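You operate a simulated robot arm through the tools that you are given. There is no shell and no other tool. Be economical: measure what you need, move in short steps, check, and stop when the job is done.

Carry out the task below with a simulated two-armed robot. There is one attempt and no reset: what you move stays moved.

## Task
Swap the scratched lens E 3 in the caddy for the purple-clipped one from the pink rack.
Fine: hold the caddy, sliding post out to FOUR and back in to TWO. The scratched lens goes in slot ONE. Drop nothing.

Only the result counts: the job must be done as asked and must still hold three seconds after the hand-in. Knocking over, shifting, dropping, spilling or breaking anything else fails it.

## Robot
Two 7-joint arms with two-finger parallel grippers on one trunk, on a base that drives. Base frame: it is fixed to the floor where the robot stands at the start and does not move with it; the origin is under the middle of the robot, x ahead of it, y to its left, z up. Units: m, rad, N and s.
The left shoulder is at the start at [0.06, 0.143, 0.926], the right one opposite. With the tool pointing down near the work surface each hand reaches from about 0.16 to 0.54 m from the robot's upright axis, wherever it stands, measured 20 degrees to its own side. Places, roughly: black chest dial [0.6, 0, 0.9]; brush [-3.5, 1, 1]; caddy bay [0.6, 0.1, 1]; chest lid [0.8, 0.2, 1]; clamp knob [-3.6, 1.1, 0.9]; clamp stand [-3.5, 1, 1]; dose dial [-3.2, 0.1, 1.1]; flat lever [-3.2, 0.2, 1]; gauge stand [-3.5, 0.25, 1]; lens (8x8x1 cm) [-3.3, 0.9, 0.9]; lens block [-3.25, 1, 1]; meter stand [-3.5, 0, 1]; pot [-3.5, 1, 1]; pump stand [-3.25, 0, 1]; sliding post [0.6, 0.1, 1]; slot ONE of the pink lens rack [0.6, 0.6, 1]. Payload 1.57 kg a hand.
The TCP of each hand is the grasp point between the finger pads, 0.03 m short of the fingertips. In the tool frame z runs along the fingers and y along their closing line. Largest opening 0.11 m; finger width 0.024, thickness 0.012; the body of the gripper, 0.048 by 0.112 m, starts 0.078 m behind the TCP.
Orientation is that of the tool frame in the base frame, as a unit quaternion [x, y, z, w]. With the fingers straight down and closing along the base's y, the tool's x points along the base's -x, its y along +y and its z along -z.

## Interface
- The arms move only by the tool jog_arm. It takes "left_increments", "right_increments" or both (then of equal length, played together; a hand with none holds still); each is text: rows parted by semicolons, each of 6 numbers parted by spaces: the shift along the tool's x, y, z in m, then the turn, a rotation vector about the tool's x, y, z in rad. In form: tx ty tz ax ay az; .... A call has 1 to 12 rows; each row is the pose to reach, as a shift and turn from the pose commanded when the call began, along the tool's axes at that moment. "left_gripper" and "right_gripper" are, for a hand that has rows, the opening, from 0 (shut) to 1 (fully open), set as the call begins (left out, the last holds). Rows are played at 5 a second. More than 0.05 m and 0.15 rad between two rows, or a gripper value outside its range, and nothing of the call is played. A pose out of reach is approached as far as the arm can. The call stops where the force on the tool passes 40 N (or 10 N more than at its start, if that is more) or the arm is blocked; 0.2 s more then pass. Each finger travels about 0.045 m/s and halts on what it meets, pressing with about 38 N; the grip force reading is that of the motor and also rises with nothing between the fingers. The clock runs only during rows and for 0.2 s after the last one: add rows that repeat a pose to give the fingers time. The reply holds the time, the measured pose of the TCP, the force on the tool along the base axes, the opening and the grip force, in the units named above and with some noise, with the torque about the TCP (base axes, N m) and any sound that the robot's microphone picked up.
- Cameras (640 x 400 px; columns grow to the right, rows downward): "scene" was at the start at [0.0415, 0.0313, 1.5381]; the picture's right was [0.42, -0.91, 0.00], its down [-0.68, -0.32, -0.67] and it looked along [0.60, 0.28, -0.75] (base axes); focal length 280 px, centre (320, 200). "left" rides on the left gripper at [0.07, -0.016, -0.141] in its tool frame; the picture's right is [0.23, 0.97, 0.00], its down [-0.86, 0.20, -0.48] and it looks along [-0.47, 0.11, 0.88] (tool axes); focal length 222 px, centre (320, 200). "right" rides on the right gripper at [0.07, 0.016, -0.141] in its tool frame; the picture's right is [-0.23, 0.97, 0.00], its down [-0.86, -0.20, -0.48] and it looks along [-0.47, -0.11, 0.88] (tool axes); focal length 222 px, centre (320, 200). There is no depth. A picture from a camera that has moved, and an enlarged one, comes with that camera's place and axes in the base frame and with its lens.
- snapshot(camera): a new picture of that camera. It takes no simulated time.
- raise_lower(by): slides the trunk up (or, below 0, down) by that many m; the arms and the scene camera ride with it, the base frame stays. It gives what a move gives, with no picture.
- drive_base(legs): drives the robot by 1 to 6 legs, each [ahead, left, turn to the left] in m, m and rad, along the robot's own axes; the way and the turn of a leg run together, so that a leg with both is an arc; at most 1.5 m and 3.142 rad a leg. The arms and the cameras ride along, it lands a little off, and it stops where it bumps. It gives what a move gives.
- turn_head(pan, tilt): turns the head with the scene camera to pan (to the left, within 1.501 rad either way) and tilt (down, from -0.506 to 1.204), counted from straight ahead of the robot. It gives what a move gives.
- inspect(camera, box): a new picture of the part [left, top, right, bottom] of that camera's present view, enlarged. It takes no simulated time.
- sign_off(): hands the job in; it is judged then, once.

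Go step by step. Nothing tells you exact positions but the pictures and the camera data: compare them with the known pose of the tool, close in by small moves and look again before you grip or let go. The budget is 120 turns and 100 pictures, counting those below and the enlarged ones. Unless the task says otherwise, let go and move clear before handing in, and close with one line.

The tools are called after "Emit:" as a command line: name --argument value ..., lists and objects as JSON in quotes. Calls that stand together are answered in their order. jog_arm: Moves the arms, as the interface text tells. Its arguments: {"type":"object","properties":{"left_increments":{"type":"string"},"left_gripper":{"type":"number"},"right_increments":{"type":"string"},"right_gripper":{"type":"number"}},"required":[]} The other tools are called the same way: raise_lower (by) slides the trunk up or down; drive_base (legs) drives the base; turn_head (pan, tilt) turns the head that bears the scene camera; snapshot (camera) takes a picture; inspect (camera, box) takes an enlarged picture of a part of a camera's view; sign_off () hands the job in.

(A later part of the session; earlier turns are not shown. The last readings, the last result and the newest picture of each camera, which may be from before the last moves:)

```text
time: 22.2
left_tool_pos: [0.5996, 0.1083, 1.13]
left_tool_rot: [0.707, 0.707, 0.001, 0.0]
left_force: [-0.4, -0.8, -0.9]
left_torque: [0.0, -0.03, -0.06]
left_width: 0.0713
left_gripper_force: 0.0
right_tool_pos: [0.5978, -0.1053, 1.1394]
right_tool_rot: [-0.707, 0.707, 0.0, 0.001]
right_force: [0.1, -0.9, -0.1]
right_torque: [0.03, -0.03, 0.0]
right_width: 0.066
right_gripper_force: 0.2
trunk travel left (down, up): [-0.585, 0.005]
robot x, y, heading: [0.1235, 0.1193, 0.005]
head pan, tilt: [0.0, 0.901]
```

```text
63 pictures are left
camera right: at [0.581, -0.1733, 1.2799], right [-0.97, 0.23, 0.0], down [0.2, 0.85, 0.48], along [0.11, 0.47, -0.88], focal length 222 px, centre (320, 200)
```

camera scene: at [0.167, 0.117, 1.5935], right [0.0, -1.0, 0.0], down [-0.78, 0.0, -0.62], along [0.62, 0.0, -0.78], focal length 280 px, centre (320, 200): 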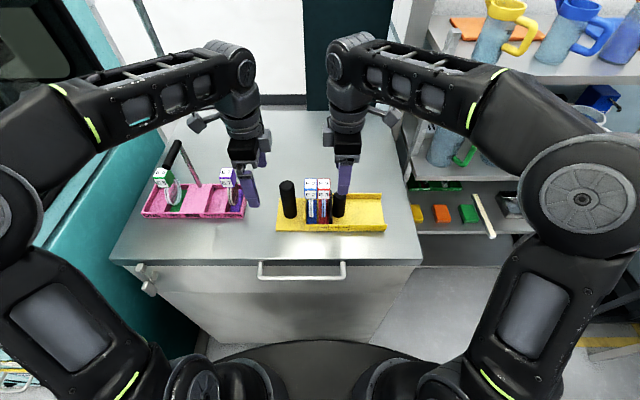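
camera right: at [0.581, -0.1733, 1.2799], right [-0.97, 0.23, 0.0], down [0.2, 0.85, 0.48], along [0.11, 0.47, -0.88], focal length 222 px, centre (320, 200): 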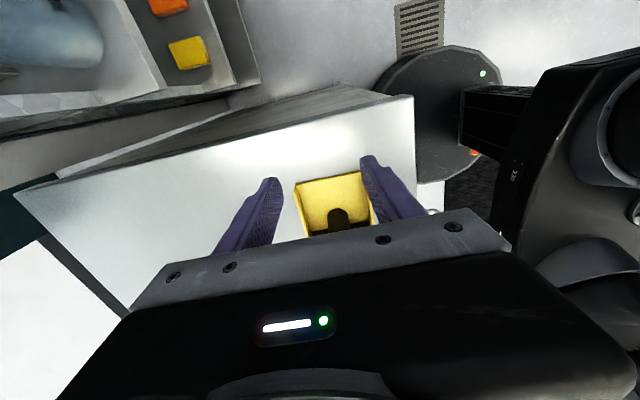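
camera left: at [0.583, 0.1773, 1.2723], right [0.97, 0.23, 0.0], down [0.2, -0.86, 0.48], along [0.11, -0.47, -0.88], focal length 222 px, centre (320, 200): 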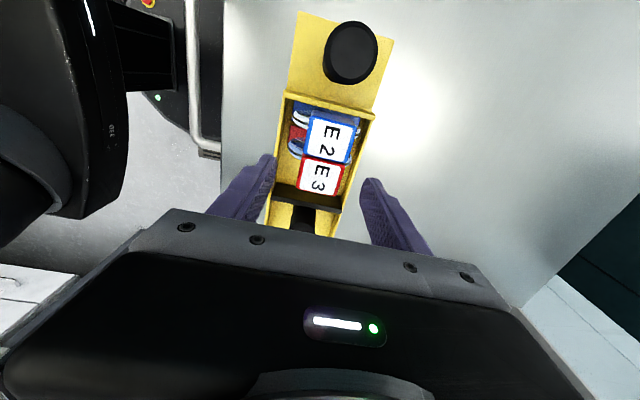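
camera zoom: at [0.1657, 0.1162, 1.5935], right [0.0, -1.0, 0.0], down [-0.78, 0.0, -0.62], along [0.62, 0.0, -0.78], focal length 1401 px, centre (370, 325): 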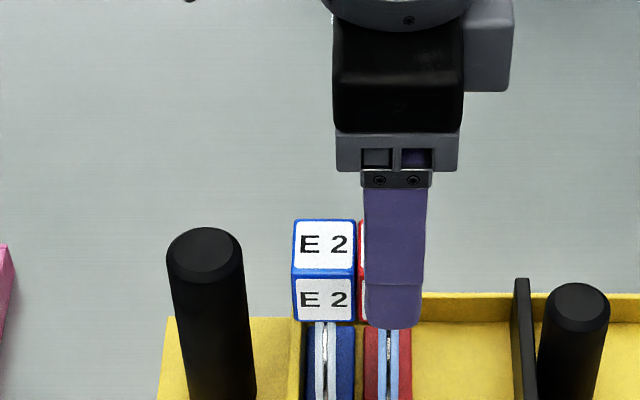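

E3's clip centre computes to (0.600, 0.1085), top at about 1.104, and the hand is centred over it. I'll lower 0.026 and close.

Emit:
jog_arm --left_increments "0 0 0.013 0 0 0; 0 0 0.026 0 0 0; 0 0 0.026 0 0 0"

Emit:
inspect --camera "scene" --box '[260, 135, 360, 215]'

Emit:
jog_arm --left_increments "0 0 0 0 0 0; 0 0 0 0 0 0; 0 0 0 0 0 0; 0 0 0 0 0 0; 0 0 0 0 0 0" --left_gripper 0.0

Emit:
inspect --camera "scene" --box '[260, 135, 360, 215]'

```text
time: 23.0
left_tool_pos: [0.5989, 0.1077, 1.1042]
left_tool_rot: [0.708, 0.707, -0.001, 0.0]
left_force: [0.2, -0.7, 1.0]
left_torque: [0.02, -0.01, 0.04]
left_width: 0.0714
left_gripper_force: 0.1
right_tool_pos: [0.5976, -0.1039, 1.141]
right_tool_rot: [0.707, -0.707, -0.001, 0.0]
right_force: [-0.2, 0.2, 0.2]
right_torque: [0.0, 0.06, 0.0]
right_width: 0.0662
right_gripper_force: 0.1
trunk travel left (down, up): [-0.585, 0.005]
robot x, y, heading: [0.1165, 0.121, -0.005]
head pan, tilt: [0.0, 0.901]
```

```text
5.00 times, centred on (310, 175) of scene
camera zoom: at [0.166, 0.1167, 1.5935], right [0.0, -1.0, 0.0], down [-0.78, 0.0, -0.62], along [0.62, 0.0, -0.78], focal length 1401 px, centre (370, 325)
```

zoom: 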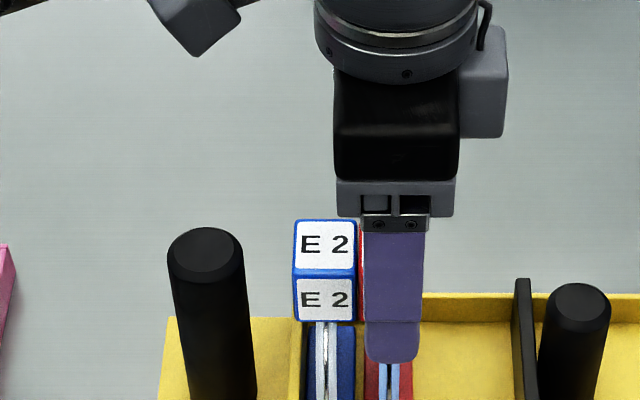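

```text
time: 24.2
left_tool_pos: [0.5984, 0.1083, 1.1047]
left_tool_rot: [0.707, 0.708, -0.001, 0.0]
left_force: [-0.2, 0.3, 0.7]
left_torque: [0.0, -0.03, 0.0]
left_width: 0.0347
left_gripper_force: 37.7
right_tool_pos: [0.5976, -0.103, 1.1393]
right_tool_rot: [-0.707, 0.707, 0.0, 0.0]
right_force: [0.0, -0.2, -0.5]
right_torque: [-0.01, 0.03, -0.03]
right_width: 0.066
right_gripper_force: 0.0
trunk travel left (down, up): [-0.585, 0.005]
robot x, y, heading: [0.1185, 0.1214, 0.004]
head pan, tilt: [0.0, 0.901]
```

```text
5.00 times, centred on (310, 175) of scene
camera zoom: at [0.1661, 0.1168, 1.5935], right [0.0, -1.0, 0.0], down [-0.78, 0.0, -0.62], along [0.62, 0.0, -0.78], focal length 1401 px, centre (370, 325)
```

zoom: 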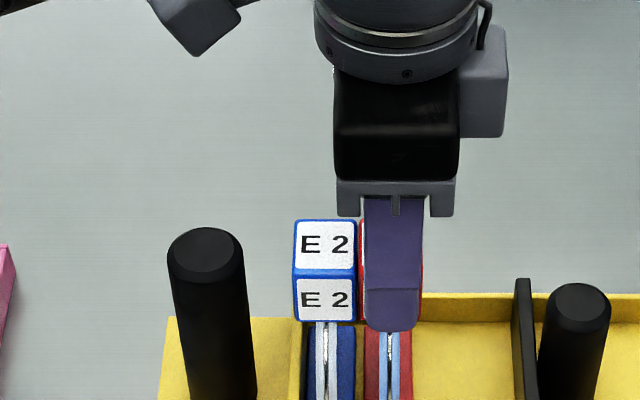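

E3 is gripped. I'll lift it 1.5 cm straight up, then ease toward −y away from E2 as it rises.

Emit:
jog_arm --left_increments "0 0 -0.006 0 0 0; 0 0 -0.012 0 0 0; -0.002 0 -0.018 0 0 0; -0.006 0 -0.026 0 0 0; -0.01 0 -0.034 0 0 0; -0.012 0 -0.042 0 0 0; -0.012 0 -0.042 0 0 0"

Emit:
inspect --camera "scene" --box '[260, 135, 360, 235]'

Emit:
snapshot --camera "right"

```text
time: 25.8
left_tool_pos: [0.5995, 0.0959, 1.147]
left_tool_rot: [0.707, 0.707, 0.0, 0.0]
left_force: [0.5, -0.2, -1.2]
left_torque: [-0.02, -0.01, -0.02]
left_width: 0.0349
left_gripper_force: 37.3
right_tool_pos: [0.5987, -0.103, 1.1392]
right_tool_rot: [-0.707, 0.707, 0.0, 0.001]
right_force: [0.5, 0.4, -0.1]
right_torque: [-0.04, -0.02, -0.03]
right_width: 0.0661
right_gripper_force: 0.1
trunk travel left (down, up): [-0.585, 0.005]
robot x, y, heading: [0.1219, 0.115, -0.001]
head pan, tilt: [0.0, 0.901]
```

```text
4.00 times, centred on (310, 185) of scene
camera zoom: at [0.1665, 0.1171, 1.5935], right [0.0, -1.0, 0.0], down [-0.78, 0.0, -0.62], along [0.62, 0.0, -0.78], focal length 1121 px, centre (360, 260)
```

zoom: 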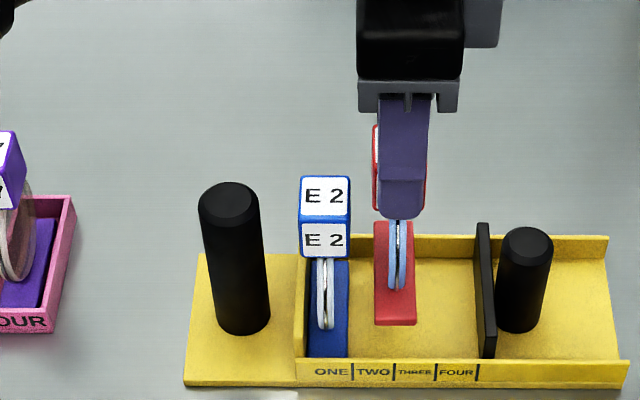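

```text
59 pictures are left
camera right: at [0.5816, -0.1725, 1.2799], right [-0.97, 0.23, 0.0], down [0.2, 0.86, 0.48], along [0.11, 0.47, -0.88], focal length 222 px, centre (320, 200)
```

right: 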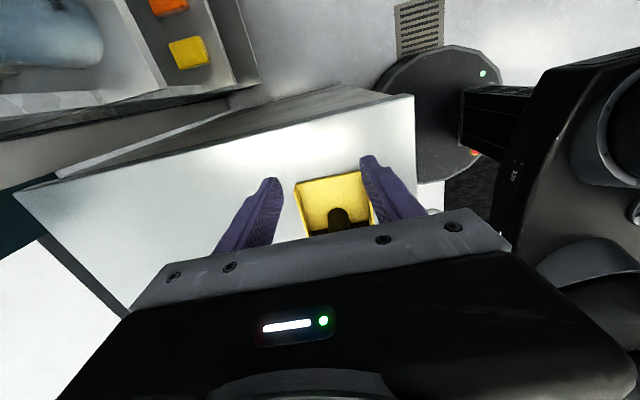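

The red "pad" turns out to be a foot attached to the lens, so it has to seat in a slot. E3 is clear; I'll draw both hands back toward the robot, keeping E3 high.

Emit:
jog_arm --left_increments "0 -0.02 0 0 0 0; 0 -0.045 0 0 0 0; 0 -0.075 0 0 0 0; 0 -0.105 0 0 0 0; 0 -0.135 0 0 0 0; 0.03 -0.145 0 0 0 0; 0.07 -0.145 0 0 0 0; 0.11 -0.145 0 0 0 0; 0.15 -0.145 0 0 0 0; 0.175 -0.145 0 0 0 0; 0.175 -0.145 0 0 0 0" --right_increments "0.02 0.02 0 0 0 0; 0.04 0.04 0 0 0 0; 0.05 0.07 0 0 0 0; 0.05 0.1 0 0 0 0; 0.05 0.13 0 0 0 0; 0.05 0.16 0 0 0 0; 0.05 0.16 0 0 0 0; 0.05 0.16 0 0 0 0; 0.05 0.16 0 0 0 0; 0.05 0.16 0 0 0 0; 0.05 0.16 0 0 0 0"

Emit:
snapshot --camera "scene"

```text
time: 28.2
left_tool_pos: [0.4536, 0.2727, 1.1473]
left_tool_rot: [0.707, 0.707, 0.0, 0.0]
left_force: [-0.4, 0.8, -1.1]
left_torque: [-0.03, 0.01, -0.02]
left_width: 0.035
left_gripper_force: 38.3
right_tool_pos: [0.4386, -0.1552, 1.1404]
right_tool_rot: [0.707, -0.707, 0.0, 0.0]
right_force: [0.4, 0.4, 0.0]
right_torque: [-0.03, 0.03, 0.02]
right_width: 0.0659
right_gripper_force: 0.0
trunk travel left (down, up): [-0.585, 0.005]
robot x, y, heading: [0.1183, 0.1177, 0.004]
head pan, tilt: [0.0, 0.901]
```

```text
58 pictures are left
camera scene: at [0.1662, 0.1166, 1.5935], right [0.0, -1.0, 0.0], down [-0.78, 0.0, -0.62], along [0.62, 0.0, -0.78], focal length 280 px, centre (320, 200)
```

scene: 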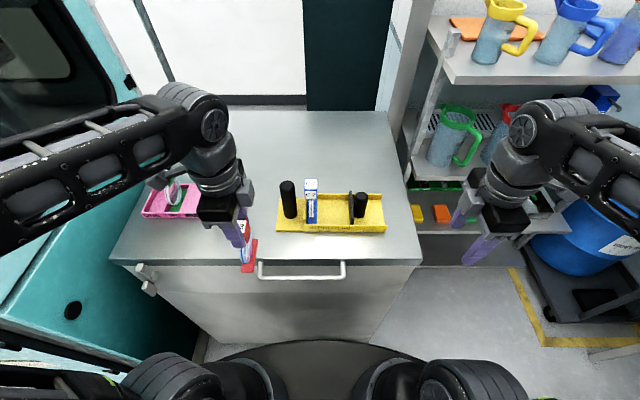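

Before driving left with the lens, I'll check the clearance on that side.

Emit:
turn_head --pan 1.0 --tilt 0.8

Emit:
snapshot --camera "scene"

```text
time: 29.5
left_tool_pos: [0.453, 0.2727, 1.1478]
left_tool_rot: [0.707, 0.707, 0.0, 0.0]
left_force: [-1.1, 0.0, 0.8]
left_torque: [0.05, -0.01, -0.01]
left_width: 0.035
left_gripper_force: 37.4
right_tool_pos: [0.4387, -0.1533, 1.1399]
right_tool_rot: [0.707, -0.707, 0.001, 0.0]
right_force: [0.5, 0.2, 0.5]
right_torque: [0.01, -0.01, 0.04]
right_width: 0.0658
right_gripper_force: 0.0
trunk travel left (down, up): [-0.585, 0.005]
robot x, y, heading: [0.121, 0.1191, -0.001]
head pan, tilt: [1.0, 0.799]
```

```text
57 pictures are left
camera scene: at [0.1341, 0.1847, 1.6014], right [0.84, -0.54, 0.0], down [-0.39, -0.6, -0.7], along [0.38, 0.59, -0.72], focal length 280 px, centre (320, 200)
```

scene: 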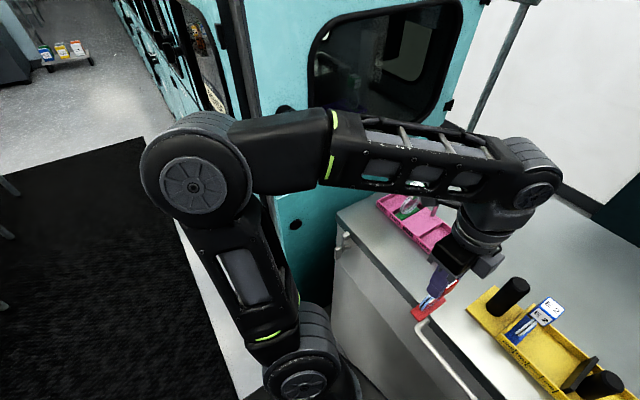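

The left arm's elbow would foul the teal cabinet at slot ONE, so the right arm should do the rack work. I'll put E3 down in the open bay space at THREE/FOUR with the left hand so the right can take it.

Emit:
turn_head --pan 0.0 --tilt 0.9

Emit:
jog_arm --left_increments "-0.04 0 0 0 0 0; -0.08 0 0 0 0 0; -0.12 0 0 0 0 0; -0.16 0 0 0 0 0; -0.2 0 0 0 0 0; -0.203 0.03 0 0 0 0; -0.203 0.06 0 0 0 0; -0.203 0.09 0 0 0 0; -0.203 0.12 0 0 0 0; -0.203 0.145 0 0 0 0; -0.203 0.145 0.012 0 0 0; -0.203 0.145 0.012 0 0 0"

Emit:
inspect --camera "scene" --box '[260, 135, 400, 235]'

Emit:
snapshot --camera "left"

```text
time: 30.8
left_tool_pos: [0.4535, 0.2719, 1.1488]
left_tool_rot: [0.707, 0.707, -0.001, 0.0]
left_force: [0.0, -0.9, 0.3]
left_torque: [0.01, -0.01, 0.0]
left_width: 0.0348
left_gripper_force: 37.7
right_tool_pos: [0.4378, -0.1546, 1.1403]
right_tool_rot: [0.707, -0.707, 0.0, 0.0]
right_force: [1.5, 0.0, 0.1]
right_torque: [0.02, 0.02, 0.01]
right_width: 0.0663
right_gripper_force: 0.0
trunk travel left (down, up): [-0.585, 0.005]
robot x, y, heading: [0.118, 0.1226, -0.001]
head pan, tilt: [0.0, 0.901]
```

```text
time: 33.4
left_tool_pos: [0.5979, 0.0687, 1.1356]
left_tool_rot: [0.708, 0.707, 0.0, 0.0]
left_force: [0.0, -0.9, -1.2]
left_torque: [0.02, -0.02, -0.01]
left_width: 0.035
left_gripper_force: 37.9
right_tool_pos: [0.4386, -0.1549, 1.1414]
right_tool_rot: [0.707, -0.707, 0.0, 0.0]
right_force: [-0.1, -0.3, 0.8]
right_torque: [0.02, 0.04, -0.01]
right_width: 0.0658
right_gripper_force: 0.0
trunk travel left (down, up): [-0.585, 0.005]
robot x, y, heading: [0.1215, 0.1201, 0.001]
head pan, tilt: [0.0, 0.901]
```

```text
4.00 times, centred on (330, 185) of scene
camera zoom: at [0.1657, 0.1159, 1.5935], right [0.0, -1.0, 0.0], down [-0.78, 0.0, -0.62], along [0.62, 0.0, -0.78], focal length 1121 px, centre (280, 260)
```

zoom: 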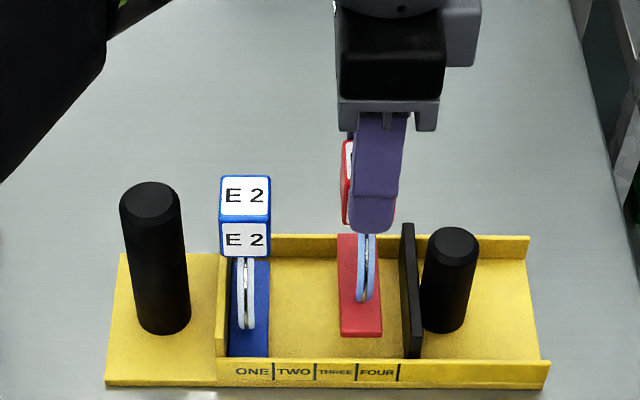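

```text
55 pictures are left
camera left: at [0.5826, 0.1365, 1.2768], right [0.97, 0.23, 0.0], down [0.2, -0.86, 0.48], along [0.11, -0.47, -0.88], focal length 222 px, centre (320, 200)
```

left: 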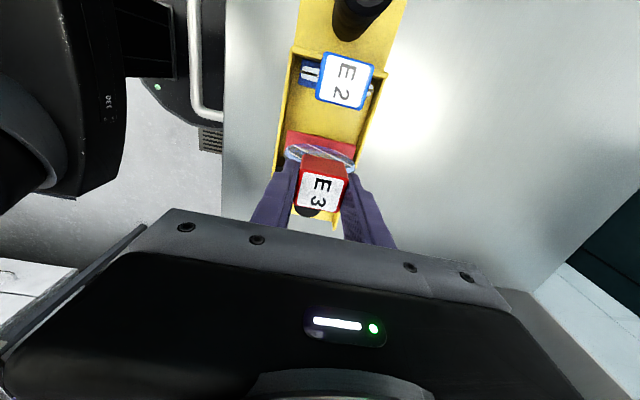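

The bay floor is flat there and E3 sits well between E2 and the plate. I'll lower it to its former height.

Emit:
jog_arm --left_increments "0 0 0.01 0 0 0; 0 0 0.02 0 0 0; 0 0 0.027 0 0 0; 0 0 0.0305 0 0 0; 0 0 0.0305 0 0 0"

Emit:
inspect --camera "scene" --box '[260, 135, 400, 235]'

```text
time: 34.5
left_tool_pos: [0.5989, 0.0673, 1.1057]
left_tool_rot: [0.707, 0.707, 0.0, 0.001]
left_force: [0.6, 0.2, 5.4]
left_torque: [0.09, 0.06, 0.0]
left_width: 0.0347
left_gripper_force: 38.9
right_tool_pos: [0.4379, -0.1545, 1.1403]
right_tool_rot: [0.707, -0.707, -0.001, 0.0]
right_force: [-0.3, 0.1, 0.5]
right_torque: [0.01, -0.03, -0.02]
right_width: 0.0659
right_gripper_force: 0.0
trunk travel left (down, up): [-0.585, 0.005]
robot x, y, heading: [0.121, 0.1165, 0.002]
head pan, tilt: [0.0, 0.901]
```

```text
4.00 times, centred on (330, 185) of scene
camera zoom: at [0.1656, 0.1168, 1.5936], right [0.0, -1.0, 0.0], down [-0.78, 0.0, -0.62], along [0.62, 0.0, -0.78], focal length 1121 px, centre (280, 260)
```

zoom: 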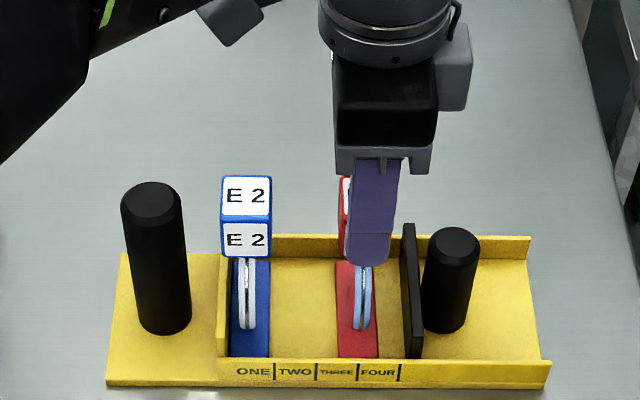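

E3 is standing on the bay floor (5 N contact). I'll release it, lift, and tuck the left hand back.

Emit:
jog_arm --left_increments "0 0 0 0 0 0; 0 0 0 0 0 0; 0 0 0 0 0 0; 0 0 0 0 0 0; 0 0 0 0 0 0" --left_gripper 0.65

Emit:
jog_arm --left_increments "0 0 -0.02 0 0 0; 0 0 -0.04 0 0 0; 0 -0.01 -0.042 0 0 0; 0 -0.04 -0.042 0 0 0; 0 -0.08 -0.042 0 0 0; 0 -0.12 -0.042 0 0 0; 0 -0.16 -0.042 0 0 0; 0.03 -0.195 -0.042 0 0 0; 0.07 -0.21 -0.042 0 0 0; 0.11 -0.22 -0.042 0 0 0; 0.15 -0.22 -0.042 0 0 0; 0.19 -0.22 -0.042 0 0 0"

Emit:
snapshot --camera "scene"

```text
time: 35.8
left_tool_pos: [0.5997, 0.0679, 1.1039]
left_tool_rot: [0.708, 0.706, 0.0, 0.0]
left_force: [0.4, -0.7, 0.3]
left_torque: [-0.02, -0.02, 0.02]
left_width: 0.0716
left_gripper_force: 0.1
right_tool_pos: [0.4388, -0.155, 1.141]
right_tool_rot: [0.707, -0.707, 0.0, 0.0]
right_force: [-0.5, 0.6, 0.0]
right_torque: [0.02, -0.03, -0.01]
right_width: 0.0658
right_gripper_force: 0.1
trunk travel left (down, up): [-0.585, 0.005]
robot x, y, heading: [0.1202, 0.1203, -0.0]
head pan, tilt: [0.0, 0.901]
```

```text
time: 38.4
left_tool_pos: [0.3776, 0.2586, 1.1483]
left_tool_rot: [0.708, 0.706, 0.001, 0.0]
left_force: [0.3, -0.2, 0.3]
left_torque: [0.03, -0.04, 0.0]
left_width: 0.0715
left_gripper_force: 0.1
right_tool_pos: [0.4371, -0.1548, 1.1408]
right_tool_rot: [-0.707, 0.707, 0.0, 0.0]
right_force: [-0.1, -0.3, -1.0]
right_torque: [0.02, -0.01, 0.0]
right_width: 0.0658
right_gripper_force: 0.0
trunk travel left (down, up): [-0.585, 0.005]
robot x, y, heading: [0.1248, 0.1173, 0.002]
head pan, tilt: [0.0, 0.901]
```

```text
53 pictures are left
camera scene: at [0.1646, 0.1167, 1.5936], right [0.0, -1.0, 0.0], down [-0.78, 0.0, -0.62], along [0.62, 0.0, -0.78], focal length 280 px, centre (320, 200)
```

scene: 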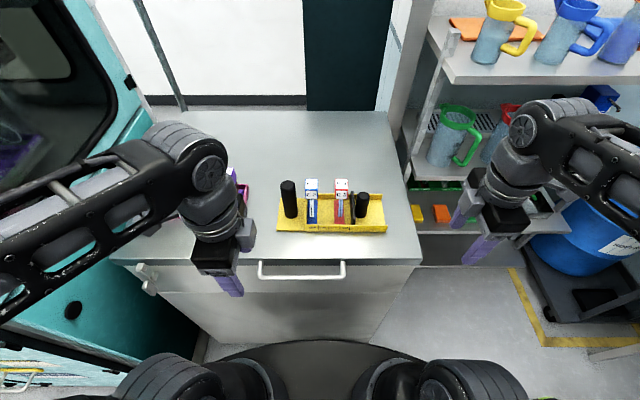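

E3 stands securely. Now I'll bring the right hand over E3 at about (0.599, 0.068).

Emit:
jog_arm --right_increments "-0.045 0 -0.006 0 0 0; -0.09 0 -0.006 0 0 0; -0.135 0 -0.006 0 0 0; -0.18 0 -0.006 0 0 0; -0.2235 0 -0.006 0 0 0; -0.2235 -0.045 -0.006 0 0 0; -0.2235 -0.09 -0.006 0 0 0; -0.2235 -0.13 -0.006 0 0 0; -0.2235 -0.161 -0.006 0 0 0; -0.2235 -0.161 0.01 0 0 0; -0.2235 -0.161 0.01 0 0 0"

Emit:
inspect --camera "scene" --box '[260, 135, 400, 235]'

Emit:
snapshot --camera "right"

```text
time: 40.8
left_tool_pos: [0.3796, 0.2591, 1.1465]
left_tool_rot: [0.707, 0.707, 0.0, 0.0]
left_force: [-0.8, 0.2, -1.0]
left_torque: [-0.01, -0.02, -0.01]
left_width: 0.0714
left_gripper_force: 0.0
right_tool_pos: [0.6005, 0.0692, 1.1306]
right_tool_rot: [-0.707, 0.708, 0.0, 0.0]
right_force: [0.0, 0.2, -0.3]
right_torque: [0.02, -0.02, 0.0]
right_width: 0.0661
right_gripper_force: 0.0
trunk travel left (down, up): [-0.585, 0.005]
robot x, y, heading: [0.1215, 0.1174, 0.001]
head pan, tilt: [0.0, 0.901]
```

```text
4.00 times, centred on (330, 185) of scene
camera zoom: at [0.166, 0.1172, 1.5935], right [0.0, -1.0, 0.0], down [-0.78, 0.0, -0.62], along [0.62, 0.0, -0.78], focal length 1121 px, centre (280, 260)
```

zoom: 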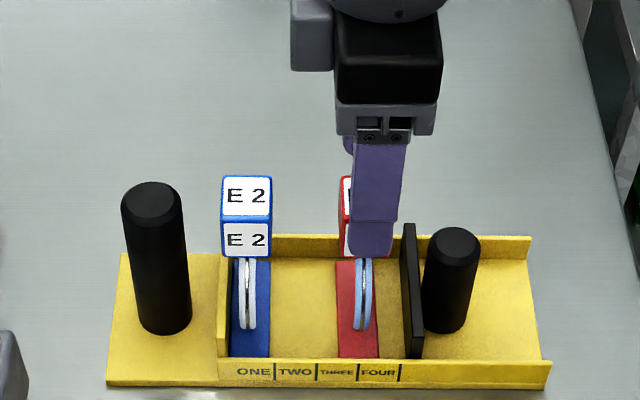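

```text
51 pictures are left
camera right: at [0.5836, 0.0, 1.2709], right [-0.97, 0.23, 0.0], down [0.2, 0.86, 0.48], along [0.11, 0.47, -0.88], focal length 222 px, centre (320, 200)
```

right: 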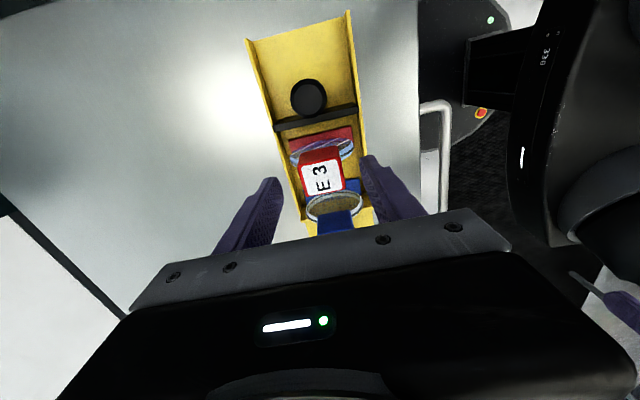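

It's centred the same way the left hand was. I'll lower, grip and lift.

Emit:
jog_arm --right_increments "0 0 0.013 0 0 0; 0 0 0.0255 0 0 0; 0 0 0.0255 0 0 0"

Emit:
jog_arm --right_increments "0 0 0 0 0 0; 0 0 0 0 0 0; 0 0 0 0 0 0; 0 0 0 0 0 0; 0 0 0 0 0 0" --right_gripper 0.0

Emit:
jog_arm --right_increments "0 0 -0.01 0 0 0; 0 0 -0.02 0 0 0; 0 0 -0.03 0 0 0; 0 0 -0.042 0 0 0; 0 0 -0.042 0 0 0"

Emit:
inspect --camera "scene" --box '[260, 135, 400, 235]'

```text
time: 41.5
left_tool_pos: [0.3786, 0.2589, 1.1477]
left_tool_rot: [0.707, 0.707, 0.0, 0.0]
left_force: [0.0, 0.1, 0.4]
left_torque: [0.0, 0.03, 0.0]
left_width: 0.0714
left_gripper_force: 0.0
right_tool_pos: [0.5999, 0.0694, 1.1055]
right_tool_rot: [-0.707, 0.707, -0.001, 0.001]
right_force: [0.5, 0.3, 0.7]
right_torque: [-0.01, -0.01, 0.02]
right_width: 0.0659
right_gripper_force: 0.0
trunk travel left (down, up): [-0.585, 0.005]
robot x, y, heading: [0.1165, 0.1219, 0.003]
head pan, tilt: [0.0, 0.901]
```

```text
time: 42.8
left_tool_pos: [0.3784, 0.2578, 1.1476]
left_tool_rot: [0.707, 0.707, 0.0, -0.001]
left_force: [0.3, -0.2, 0.3]
left_torque: [-0.01, 0.02, -0.01]
left_width: 0.0713
left_gripper_force: 0.1
right_tool_pos: [0.6005, 0.0682, 1.1038]
right_tool_rot: [-0.707, 0.708, 0.0, -0.001]
right_force: [0.2, 0.4, 0.3]
right_torque: [-0.02, -0.02, 0.0]
right_width: 0.0349
right_gripper_force: 37.9
trunk travel left (down, up): [-0.585, 0.005]
robot x, y, heading: [0.1215, 0.1173, 0.0]
head pan, tilt: [0.0, 0.901]
```

```text
time: 44.0
left_tool_pos: [0.3787, 0.2574, 1.1482]
left_tool_rot: [0.706, 0.708, 0.001, 0.0]
left_force: [-0.3, 0.8, 0.1]
left_torque: [-0.01, 0.01, 0.04]
left_width: 0.0718
left_gripper_force: 0.0
right_tool_pos: [0.5997, 0.0687, 1.1456]
right_tool_rot: [-0.707, 0.707, -0.001, 0.0]
right_force: [-0.4, 0.2, -1.0]
right_torque: [-0.02, 0.01, -0.03]
right_width: 0.0351
right_gripper_force: 37.9
trunk travel left (down, up): [-0.585, 0.005]
robot x, y, heading: [0.1178, 0.1212, 0.0]
head pan, tilt: [0.0, 0.901]
```

```text
4.00 times, centred on (330, 185) of scene
camera zoom: at [0.1661, 0.1168, 1.5935], right [0.0, -1.0, 0.0], down [-0.78, 0.0, -0.62], along [0.62, 0.0, -0.78], focal length 1121 px, centre (280, 260)
```

zoom: 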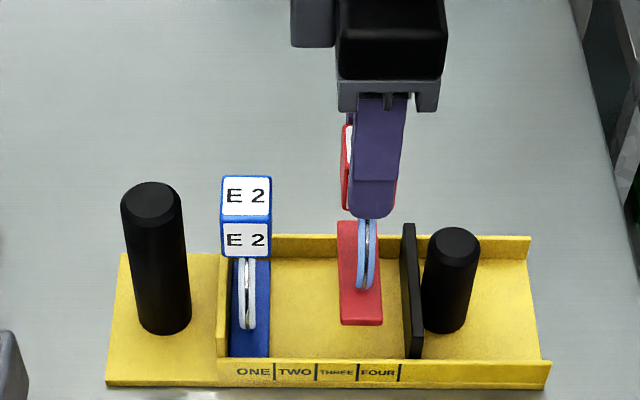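

E3 is now in the right hand. I'll draw it back and tuck the left hand further in before driving left.

Emit:
jog_arm --right_increments "0 0.03 0 0 0 0; 0 0.06 0 0 0 0; 0 0.09 0 0 0 0; 0 0.12 0 0 0 0; 0 0.14 0 0 0 0; 0 0.14 0 0 0 0" --left_increments "0 -0.02 0 0 0 0; 0 -0.04 0 0 0 0; 0 -0.06 0 0 0 0; 0 -0.08 0 0 0 0; 0 -0.08 0 0 0 0; 0 -0.08 0 0 0 0"

Emit:
drive_base --legs '[[0, 0.2, 0]]'

Emit:
turn_head --pan 0.6 --tilt 0.9

Emit:
snapshot --camera "scene"

```text
time: 45.4
left_tool_pos: [0.3176, 0.2522, 1.1225]
left_tool_rot: [0.707, 0.707, 0.0, 0.001]
left_force: [0.0, -0.5, -0.9]
left_torque: [0.01, 0.01, 0.01]
left_width: 0.0716
left_gripper_force: 0.0
left hand out of reach, approached as far as the arm can: row 2, 3, 4, 5, 6
right_tool_pos: [0.4593, 0.07, 1.1472]
right_tool_rot: [-0.707, 0.707, 0.0, 0.0]
right_force: [0.8, -0.2, -0.8]
right_torque: [0.02, 0.02, -0.01]
right_width: 0.0349
right_gripper_force: 37.9
trunk travel left (down, up): [-0.585, 0.005]
robot x, y, heading: [0.1167, 0.1156, 0.001]
head pan, tilt: [0.0, 0.901]
```

```text
time: 47.0
left_tool_pos: [0.3184, 0.4532, 1.1235]
left_tool_rot: [0.708, 0.707, -0.001, 0.0]
left_force: [0.2, -0.1, 0.8]
left_torque: [-0.05, 0.02, 0.01]
left_width: 0.0716
left_gripper_force: 0.0
right_tool_pos: [0.4599, 0.27, 1.1479]
right_tool_rot: [-0.707, 0.708, 0.0, 0.0]
right_force: [0.0, 1.0, -0.9]
right_torque: [0.0, 0.0, 0.0]
right_width: 0.0347
right_gripper_force: 37.9
trunk travel left (down, up): [-0.585, 0.005]
robot x, y, heading: [0.1163, 0.3186, 0.001]
head pan, tilt: [0.0, 0.901]
```

```text
time: 48.0
left_tool_pos: [0.3182, 0.4531, 1.1229]
left_tool_rot: [0.708, 0.706, 0.0, 0.0]
left_force: [-0.6, -0.5, -0.4]
left_torque: [0.0, 0.02, 0.01]
left_width: 0.0715
left_gripper_force: 0.1
right_tool_pos: [0.4592, 0.2688, 1.1462]
right_tool_rot: [-0.707, 0.707, 0.0, 0.0]
right_force: [-0.9, -0.9, -1.4]
right_torque: [0.01, 0.0, -0.02]
right_width: 0.0348
right_gripper_force: 38.0
trunk travel left (down, up): [-0.585, 0.005]
robot x, y, heading: [0.1187, 0.3189, -0.001]
head pan, tilt: [0.6, 0.901]
```

```text
49 pictures are left
camera scene: at [0.153, 0.3594, 1.5935], right [0.56, -0.83, 0.0], down [-0.65, -0.44, -0.62], along [0.51, 0.35, -0.78], focal length 280 px, centre (320, 200)
```

scene: 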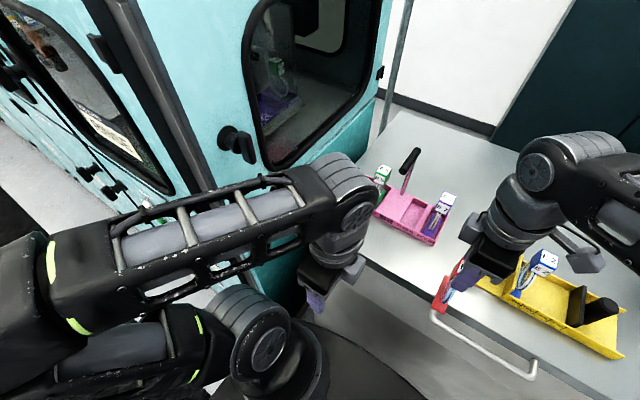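

The cabinet's front corner looks to be around (0.3, 0.76), so the left arm must stay back. Turning the robot left by 0.7 swings the left arm away and brings the right shoulder toward the rack.

Emit:
drive_base --legs '[[0, 0, 0.7]]'

Emit:
turn_head --pan -0.1 --tilt 0.9

Emit:
snapshot --camera "scene"

```text
time: 50.2
left_tool_pos: [0.1879, 0.5478, 1.1249]
left_tool_rot: [0.425, 0.905, 0.0, 0.0]
left_force: [0.0, 0.1, 0.5]
left_torque: [0.02, 0.01, 0.01]
left_width: 0.0712
left_gripper_force: 0.1
right_tool_pos: [0.4118, 0.4977, 1.1469]
right_tool_rot: [0.905, -0.424, 0.0, 0.0]
right_force: [-0.4, 0.3, -1.1]
right_torque: [0.0, -0.03, 0.02]
right_width: 0.0351
right_gripper_force: 38.2
trunk travel left (down, up): [-0.585, 0.005]
robot x, y, heading: [0.1202, 0.3233, 0.687]
head pan, tilt: [0.6, 0.901]
```

```text
time: 51.3
left_tool_pos: [0.1871, 0.5475, 1.1245]
left_tool_rot: [0.425, 0.905, 0.001, 0.0]
left_force: [0.6, 0.2, -0.4]
left_torque: [0.01, -0.01, 0.0]
left_width: 0.0714
left_gripper_force: 0.0
right_tool_pos: [0.4139, 0.4986, 1.1476]
right_tool_rot: [0.905, -0.425, 0.0, 0.0]
right_force: [-0.2, -0.2, -0.7]
right_torque: [0.0, -0.04, 0.01]
right_width: 0.0349
right_gripper_force: 38.2
trunk travel left (down, up): [-0.585, 0.005]
robot x, y, heading: [0.1211, 0.3202, 0.694]
head pan, tilt: [-0.099, 0.901]
```

```text
48 pictures are left
camera scene: at [0.1601, 0.34, 1.5935], right [0.56, -0.83, 0.0], down [-0.65, -0.44, -0.62], along [0.51, 0.35, -0.78], focal length 280 px, centre (320, 200)
```

scene: 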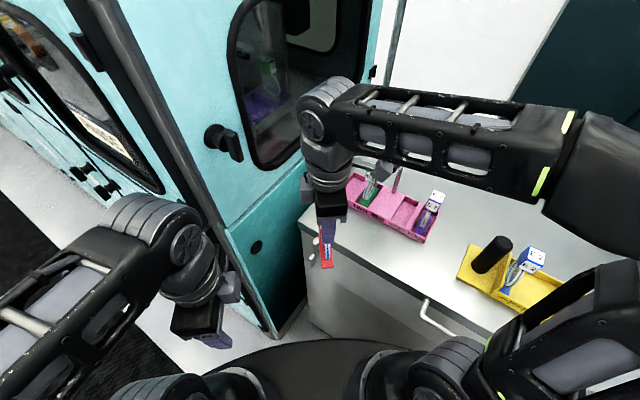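

The geometry is clear and the held lens is in front of the rack. I'll square the right hand's yaw, move the base a little closer, then look at the rack with the right camera.

Emit:
jog_arm --right_increments "0 0 0 0 0 0.139; 0 0 0 0 0 0.278; 0 0 0 0 0 0.417; 0 0 0 0 0 0.556; 0 0 0 0 0 0.693; 0 0 0 0 0 0.693"

Emit:
drive_base --legs '[[0.07, 0.042, 0]]'

Emit:
snapshot --camera "scene"

Emit:
snapshot --camera "right"

```text
time: 52.7
left_tool_pos: [0.1876, 0.5476, 1.1235]
left_tool_rot: [0.424, 0.906, 0.0, 0.0]
left_force: [-0.1, 0.2, 0.4]
left_torque: [0.01, -0.04, -0.02]
left_width: 0.0715
left_gripper_force: 0.0
right_tool_pos: [0.4128, 0.4979, 1.1483]
right_tool_rot: [-0.706, 0.708, -0.001, 0.0]
right_force: [0.5, 0.6, -0.5]
right_torque: [0.01, 0.01, -0.01]
right_width: 0.0347
right_gripper_force: 37.9
trunk travel left (down, up): [-0.585, 0.005]
robot x, y, heading: [0.1213, 0.3195, 0.695]
head pan, tilt: [-0.099, 0.901]
```

```text
time: 53.7
left_tool_pos: [0.2131, 0.6266, 1.1227]
left_tool_rot: [0.425, 0.905, -0.001, -0.001]
left_force: [-0.8, -1.0, -0.5]
left_torque: [-0.06, -0.01, 0.0]
left_width: 0.0713
left_gripper_force: 0.1
right_tool_pos: [0.4398, 0.576, 1.1474]
right_tool_rot: [0.708, -0.707, 0.001, 0.001]
right_force: [-0.1, 0.8, -1.4]
right_torque: [-0.01, -0.01, -0.04]
right_width: 0.0347
right_gripper_force: 37.7
trunk travel left (down, up): [-0.585, 0.005]
robot x, y, heading: [0.1467, 0.3974, 0.696]
head pan, tilt: [-0.099, 0.901]
```

```text
47 pictures are left
camera scene: at [0.1874, 0.4184, 1.5935], right [0.56, -0.83, 0.0], down [-0.65, -0.44, -0.62], along [0.51, 0.35, -0.78], focal length 280 px, centre (320, 200)
```

scene: 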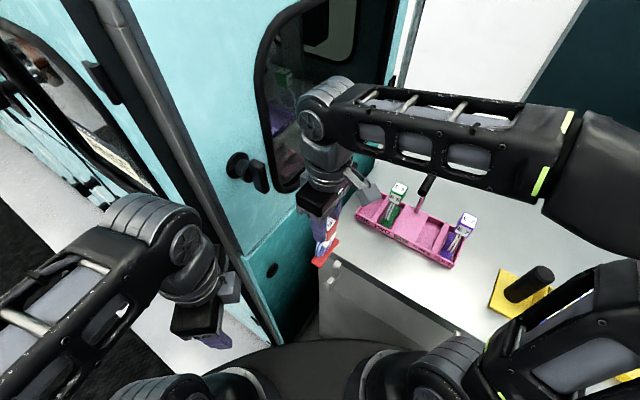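

```text
46 pictures are left
camera right: at [0.4235, 0.5071, 1.2876], right [-0.97, 0.23, 0.0], down [0.2, 0.86, 0.48], along [0.11, 0.46, -0.88], focal length 222 px, centre (320, 200)
```

right: 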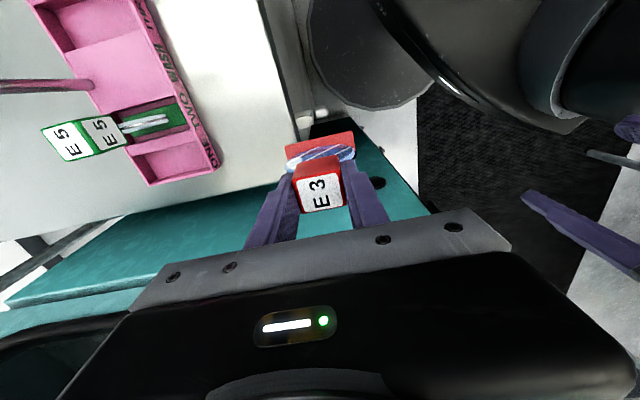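

The rack is clearly visible. I'll zoom on slots ONE and TWO from both cameras to measure slot ONE.

Emit:
inspect --camera "right" --box '[20, 60, 240, 200]'

Emit:
inspect --camera "scene" --box '[345, 165, 485, 275]'

```text
2.86 times, centred on (130, 130) of right
camera zoom: at [0.4235, 0.5071, 1.2876], right [-0.97, 0.23, 0.0], down [0.2, 0.86, 0.48], along [0.11, 0.46, -0.88], focal length 635 px, centre (863, 400)
```

zoom: 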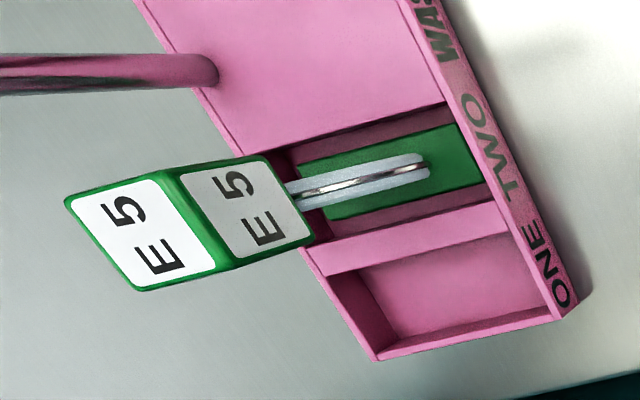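

```text
3.64 times, centred on (415, 220) of scene
camera zoom: at [0.1874, 0.4184, 1.5935], right [0.56, -0.83, 0.0], down [-0.65, -0.44, -0.62], along [0.51, 0.35, -0.78], focal length 1019 px, centre (-26, 127)
```

zoom: 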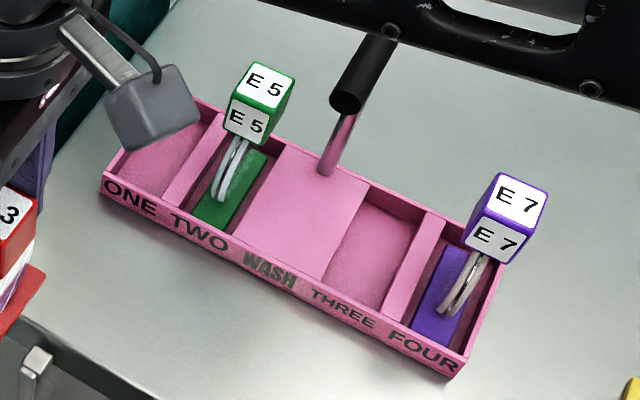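

Measured slot ONE interior: y ≈ 0.540–0.576, x ≈ 0.588–0.675, so its centre is about (0.631, 0.558). E5's height matches E3's. I'll carry E3 in high and stop above the slot.

Emit:
jog_arm --right_increments "0.018 0 0 0 0 0; 0.018 -0.04 0 0 0 0; 0.018 -0.08 0 0 0 0; 0.018 -0.12 0 0 0 0; 0.018 -0.155 0 0 0 0; 0.018 -0.19 0 0 0 0; 0.018 -0.19 0 0 0 0"

Emit:
snapshot --camera "right"

Emit:
inspect --camera "scene" --box '[335, 155, 475, 265]'

```text
time: 55.3
left_tool_pos: [0.2131, 0.626, 1.1242]
left_tool_rot: [0.425, 0.905, 0.0, 0.001]
left_force: [0.2, 0.4, -0.1]
left_torque: [-0.02, 0.0, 0.03]
left_width: 0.0713
left_gripper_force: 0.1
right_tool_pos: [0.6306, 0.5566, 1.1487]
right_tool_rot: [0.708, -0.706, 0.0, 0.0]
right_force: [0.2, -0.2, -0.2]
right_torque: [0.01, -0.02, 0.01]
right_width: 0.0351
right_gripper_force: 38.3
trunk travel left (down, up): [-0.585, 0.005]
robot x, y, heading: [0.1461, 0.3956, 0.696]
head pan, tilt: [-0.099, 0.901]
```

```text
43 pictures are left
camera right: at [0.6138, 0.4873, 1.2887], right [-0.97, 0.23, 0.0], down [0.2, 0.86, 0.48], along [0.11, 0.47, -0.88], focal length 222 px, centre (320, 200)
```

right: 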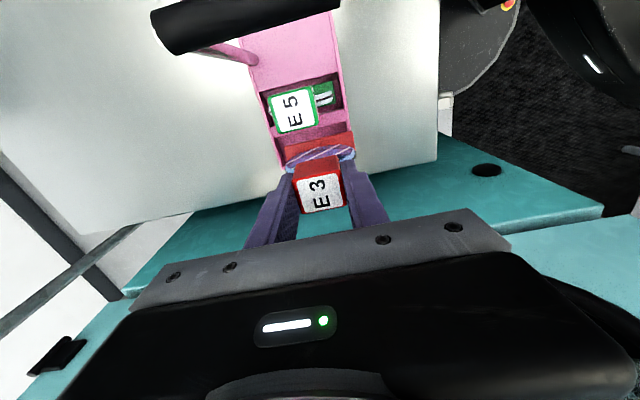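

```text
3.64 times, centred on (405, 210) of scene
camera zoom: at [0.1861, 0.4163, 1.5935], right [0.56, -0.83, 0.0], down [-0.65, -0.44, -0.62], along [0.52, 0.35, -0.78], focal length 1019 px, centre (11, 164)
```

zoom: 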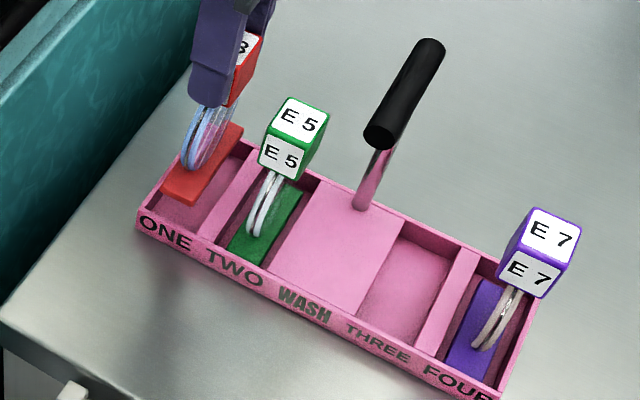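

E3 is over slot ONE. One closer look at the foot against the slot before lowering.

Emit:
jog_arm --right_increments "0 0 0.012 0 0 0; 0 0 0.02 0 0 0; 0 0 0.02 0 0 0"

Emit:
inspect --camera "right" --box '[240, 70, 380, 220]'

Emit:
inspect --camera "scene" --box '[355, 170, 435, 240]'

```text
time: 56.1
left_tool_pos: [0.2144, 0.6254, 1.1244]
left_tool_rot: [0.424, 0.905, 0.0, 0.0]
left_force: [0.1, 0.3, -0.5]
left_torque: [-0.05, 0.03, -0.01]
left_width: 0.0716
left_gripper_force: 0.1
right_tool_pos: [0.6306, 0.5577, 1.1283]
right_tool_rot: [-0.707, 0.707, 0.0, 0.0]
right_force: [-0.5, 0.0, -0.7]
right_torque: [-0.04, 0.02, 0.0]
right_width: 0.0349
right_gripper_force: 38.0
trunk travel left (down, up): [-0.585, 0.005]
robot x, y, heading: [0.1486, 0.3965, 0.7]
head pan, tilt: [-0.099, 0.901]
```

```text
2.67 times, centred on (310, 145) of right
camera zoom: at [0.6135, 0.4874, 1.2682], right [-0.97, 0.23, 0.0], down [0.2, 0.86, 0.48], along [0.11, 0.47, -0.88], focal length 592 px, centre (347, 347)
```

zoom: 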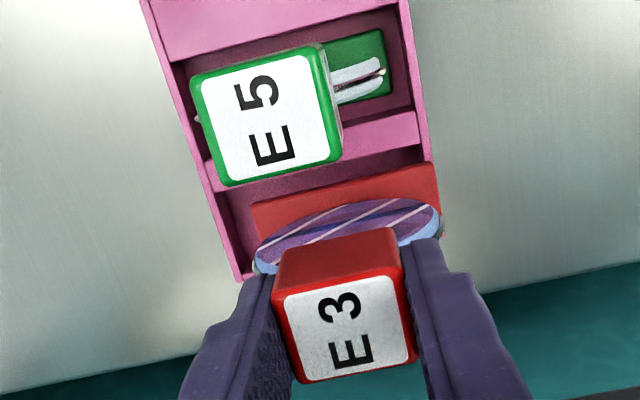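

```text
5.71 times, centred on (395, 205) of scene
camera zoom: at [0.1867, 0.4165, 1.5935], right [0.56, -0.83, 0.0], down [-0.65, -0.44, -0.62], along [0.51, 0.35, -0.78], focal length 1602 px, centre (-109, 171)
```

zoom: 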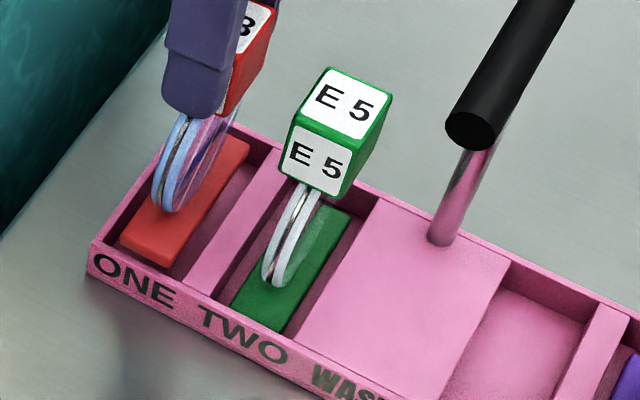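

The closer view puts the slot's x centre at about 0.638, and E5 stands at 0.639. I'll shift +7 mm in x, then lower gently.

Emit:
jog_arm --right_increments "0 -0.007 0 0 0 0; 0 -0.007 0.008 0 0 0; 0 -0.007 0.008 0 0 0"

Emit:
inspect --camera "right" --box '[240, 70, 380, 220]'

Emit:
inspect --camera "scene" --box '[355, 170, 435, 240]'

```text
time: 56.9
left_tool_pos: [0.2149, 0.6236, 1.1244]
left_tool_rot: [0.425, 0.905, 0.001, 0.0]
left_force: [0.6, 1.0, -1.0]
left_torque: [0.01, -0.01, 0.02]
left_width: 0.0715
left_gripper_force: 0.2
right_tool_pos: [0.6371, 0.5579, 1.1207]
right_tool_rot: [-0.707, 0.707, 0.0, 0.001]
right_force: [-0.7, -0.7, -0.7]
right_torque: [0.02, 0.0, 0.0]
right_width: 0.0348
right_gripper_force: 38.0
trunk travel left (down, up): [-0.585, 0.005]
robot x, y, heading: [0.1496, 0.4, 0.693]
head pan, tilt: [-0.099, 0.901]
```

```text
2.67 times, centred on (310, 145) of right
camera zoom: at [0.6206, 0.4881, 1.2595], right [-0.97, 0.23, 0.0], down [0.2, 0.86, 0.48], along [0.11, 0.47, -0.88], focal length 592 px, centre (347, 347)
```

zoom: 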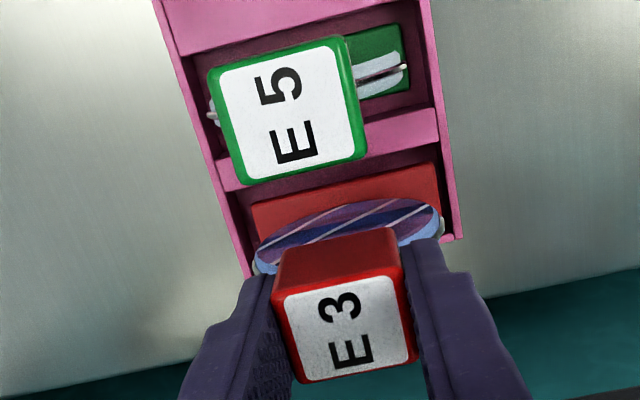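

```text
5.71 times, centred on (395, 205) of scene
camera zoom: at [0.1869, 0.4166, 1.5935], right [0.56, -0.83, 0.0], down [-0.65, -0.44, -0.62], along [0.51, 0.35, -0.78], focal length 1602 px, centre (-109, 171)
```

zoom: 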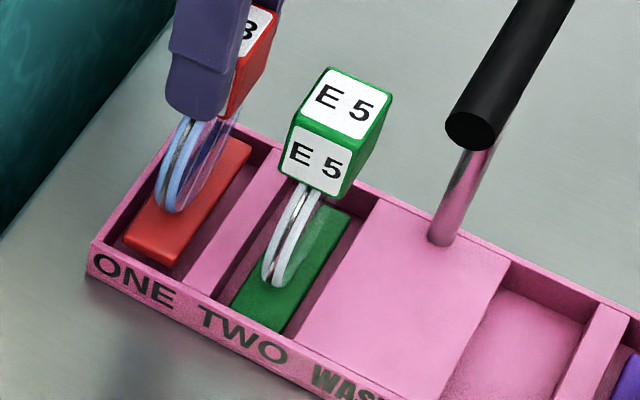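

It's well centred within the slot walls. Lowering to rest.

Emit:
jog_arm --right_increments "0 0 0.006 0 0 0; 0 0 0.011 0 0 0; 0 0 0.0155 0 0 0; 0 0 0.0155 0 0 0"

Emit:
inspect --camera "scene" --box '[355, 170, 435, 240]'

```text
time: 57.9
left_tool_pos: [0.2139, 0.6239, 1.1235]
left_tool_rot: [0.425, 0.905, 0.0, 0.0]
left_force: [-0.7, -0.7, -0.7]
left_torque: [0.02, 0.01, 0.03]
left_width: 0.0717
left_gripper_force: 0.0
right_tool_pos: [0.6377, 0.5569, 1.1042]
right_tool_rot: [0.707, -0.707, 0.0, -0.001]
right_force: [-0.1, 0.1, 0.1]
right_torque: [-0.03, -0.03, -0.03]
right_width: 0.0349
right_gripper_force: 38.8
trunk travel left (down, up): [-0.585, 0.005]
robot x, y, heading: [0.1484, 0.395, 0.698]
head pan, tilt: [-0.099, 0.901]
```

```text
5.71 times, centred on (395, 205) of scene
camera zoom: at [0.1868, 0.4165, 1.5935], right [0.56, -0.83, 0.0], down [-0.65, -0.44, -0.62], along [0.51, 0.35, -0.78], focal length 1602 px, centre (-109, 171)
```

zoom: 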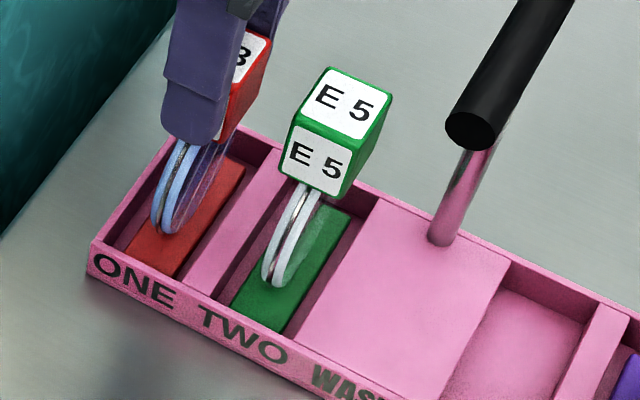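

It's nearly touching. I'll ease down another 2 mm to confirm contact, then release.

Emit:
jog_arm --right_increments "0 0 0.001 0 0 0; 0 0 0.002 0 0 0; 0 0 0.002 0 0 0"

```text
time: 58.7
left_tool_pos: [0.2142, 0.6239, 1.1236]
left_tool_rot: [0.425, 0.905, -0.001, -0.001]
left_force: [-0.4, -0.3, 0.6]
left_torque: [-0.01, 0.0, -0.01]
left_width: 0.0717
left_gripper_force: 0.1
right_tool_pos: [0.6372, 0.5576, 1.102]
right_tool_rot: [-0.707, 0.707, 0.0, 0.0]
right_force: [0.0, 1.0, 0.0]
right_torque: [0.0, -0.02, 0.0]
right_width: 0.0349
right_gripper_force: 37.9
trunk travel left (down, up): [-0.585, 0.005]
robot x, y, heading: [0.144, 0.3975, 0.699]
head pan, tilt: [-0.099, 0.901]
```

Emit:
jog_arm --right_increments "0 0 0.001 0 0 0; 0 0 0.002 0 0 0; 0 0 0.003 0 0 0; 0 0 0.003 0 0 0"

Emit:
inspect --camera "scene" --box '[355, 170, 435, 240]'

```text
time: 59.7
left_tool_pos: [0.2129, 0.6246, 1.1233]
left_tool_rot: [0.425, 0.905, 0.0, -0.001]
left_force: [0.2, -0.4, 0.7]
left_torque: [0.0, 0.03, 0.01]
left_width: 0.0717
left_gripper_force: 0.1
right_tool_pos: [0.6373, 0.5574, 1.1017]
right_tool_rot: [0.707, -0.707, 0.0, -0.003]
right_force: [2.7, -1.0, 17.9]
right_torque: [-0.15, 0.13, 0.02]
right_width: 0.035
right_gripper_force: 37.8
trunk travel left (down, up): [-0.585, 0.005]
robot x, y, heading: [0.1428, 0.3927, 0.69]
head pan, tilt: [-0.099, 0.901]
```

```text
5.71 times, centred on (395, 205) of scene
camera zoom: at [0.1858, 0.416, 1.5938], right [0.56, -0.83, 0.0], down [-0.65, -0.44, -0.62], along [0.52, 0.35, -0.78], focal length 1602 px, centre (-109, 171)
```

zoom: 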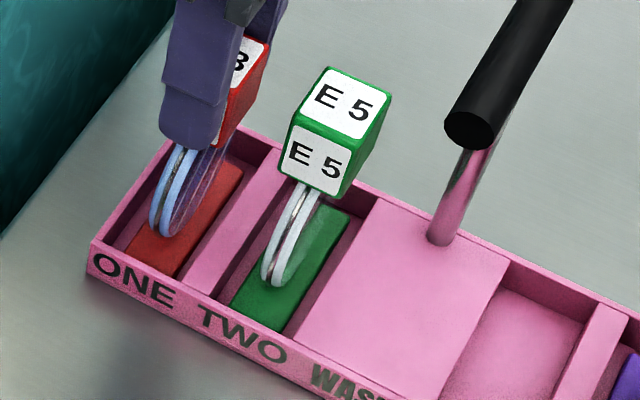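

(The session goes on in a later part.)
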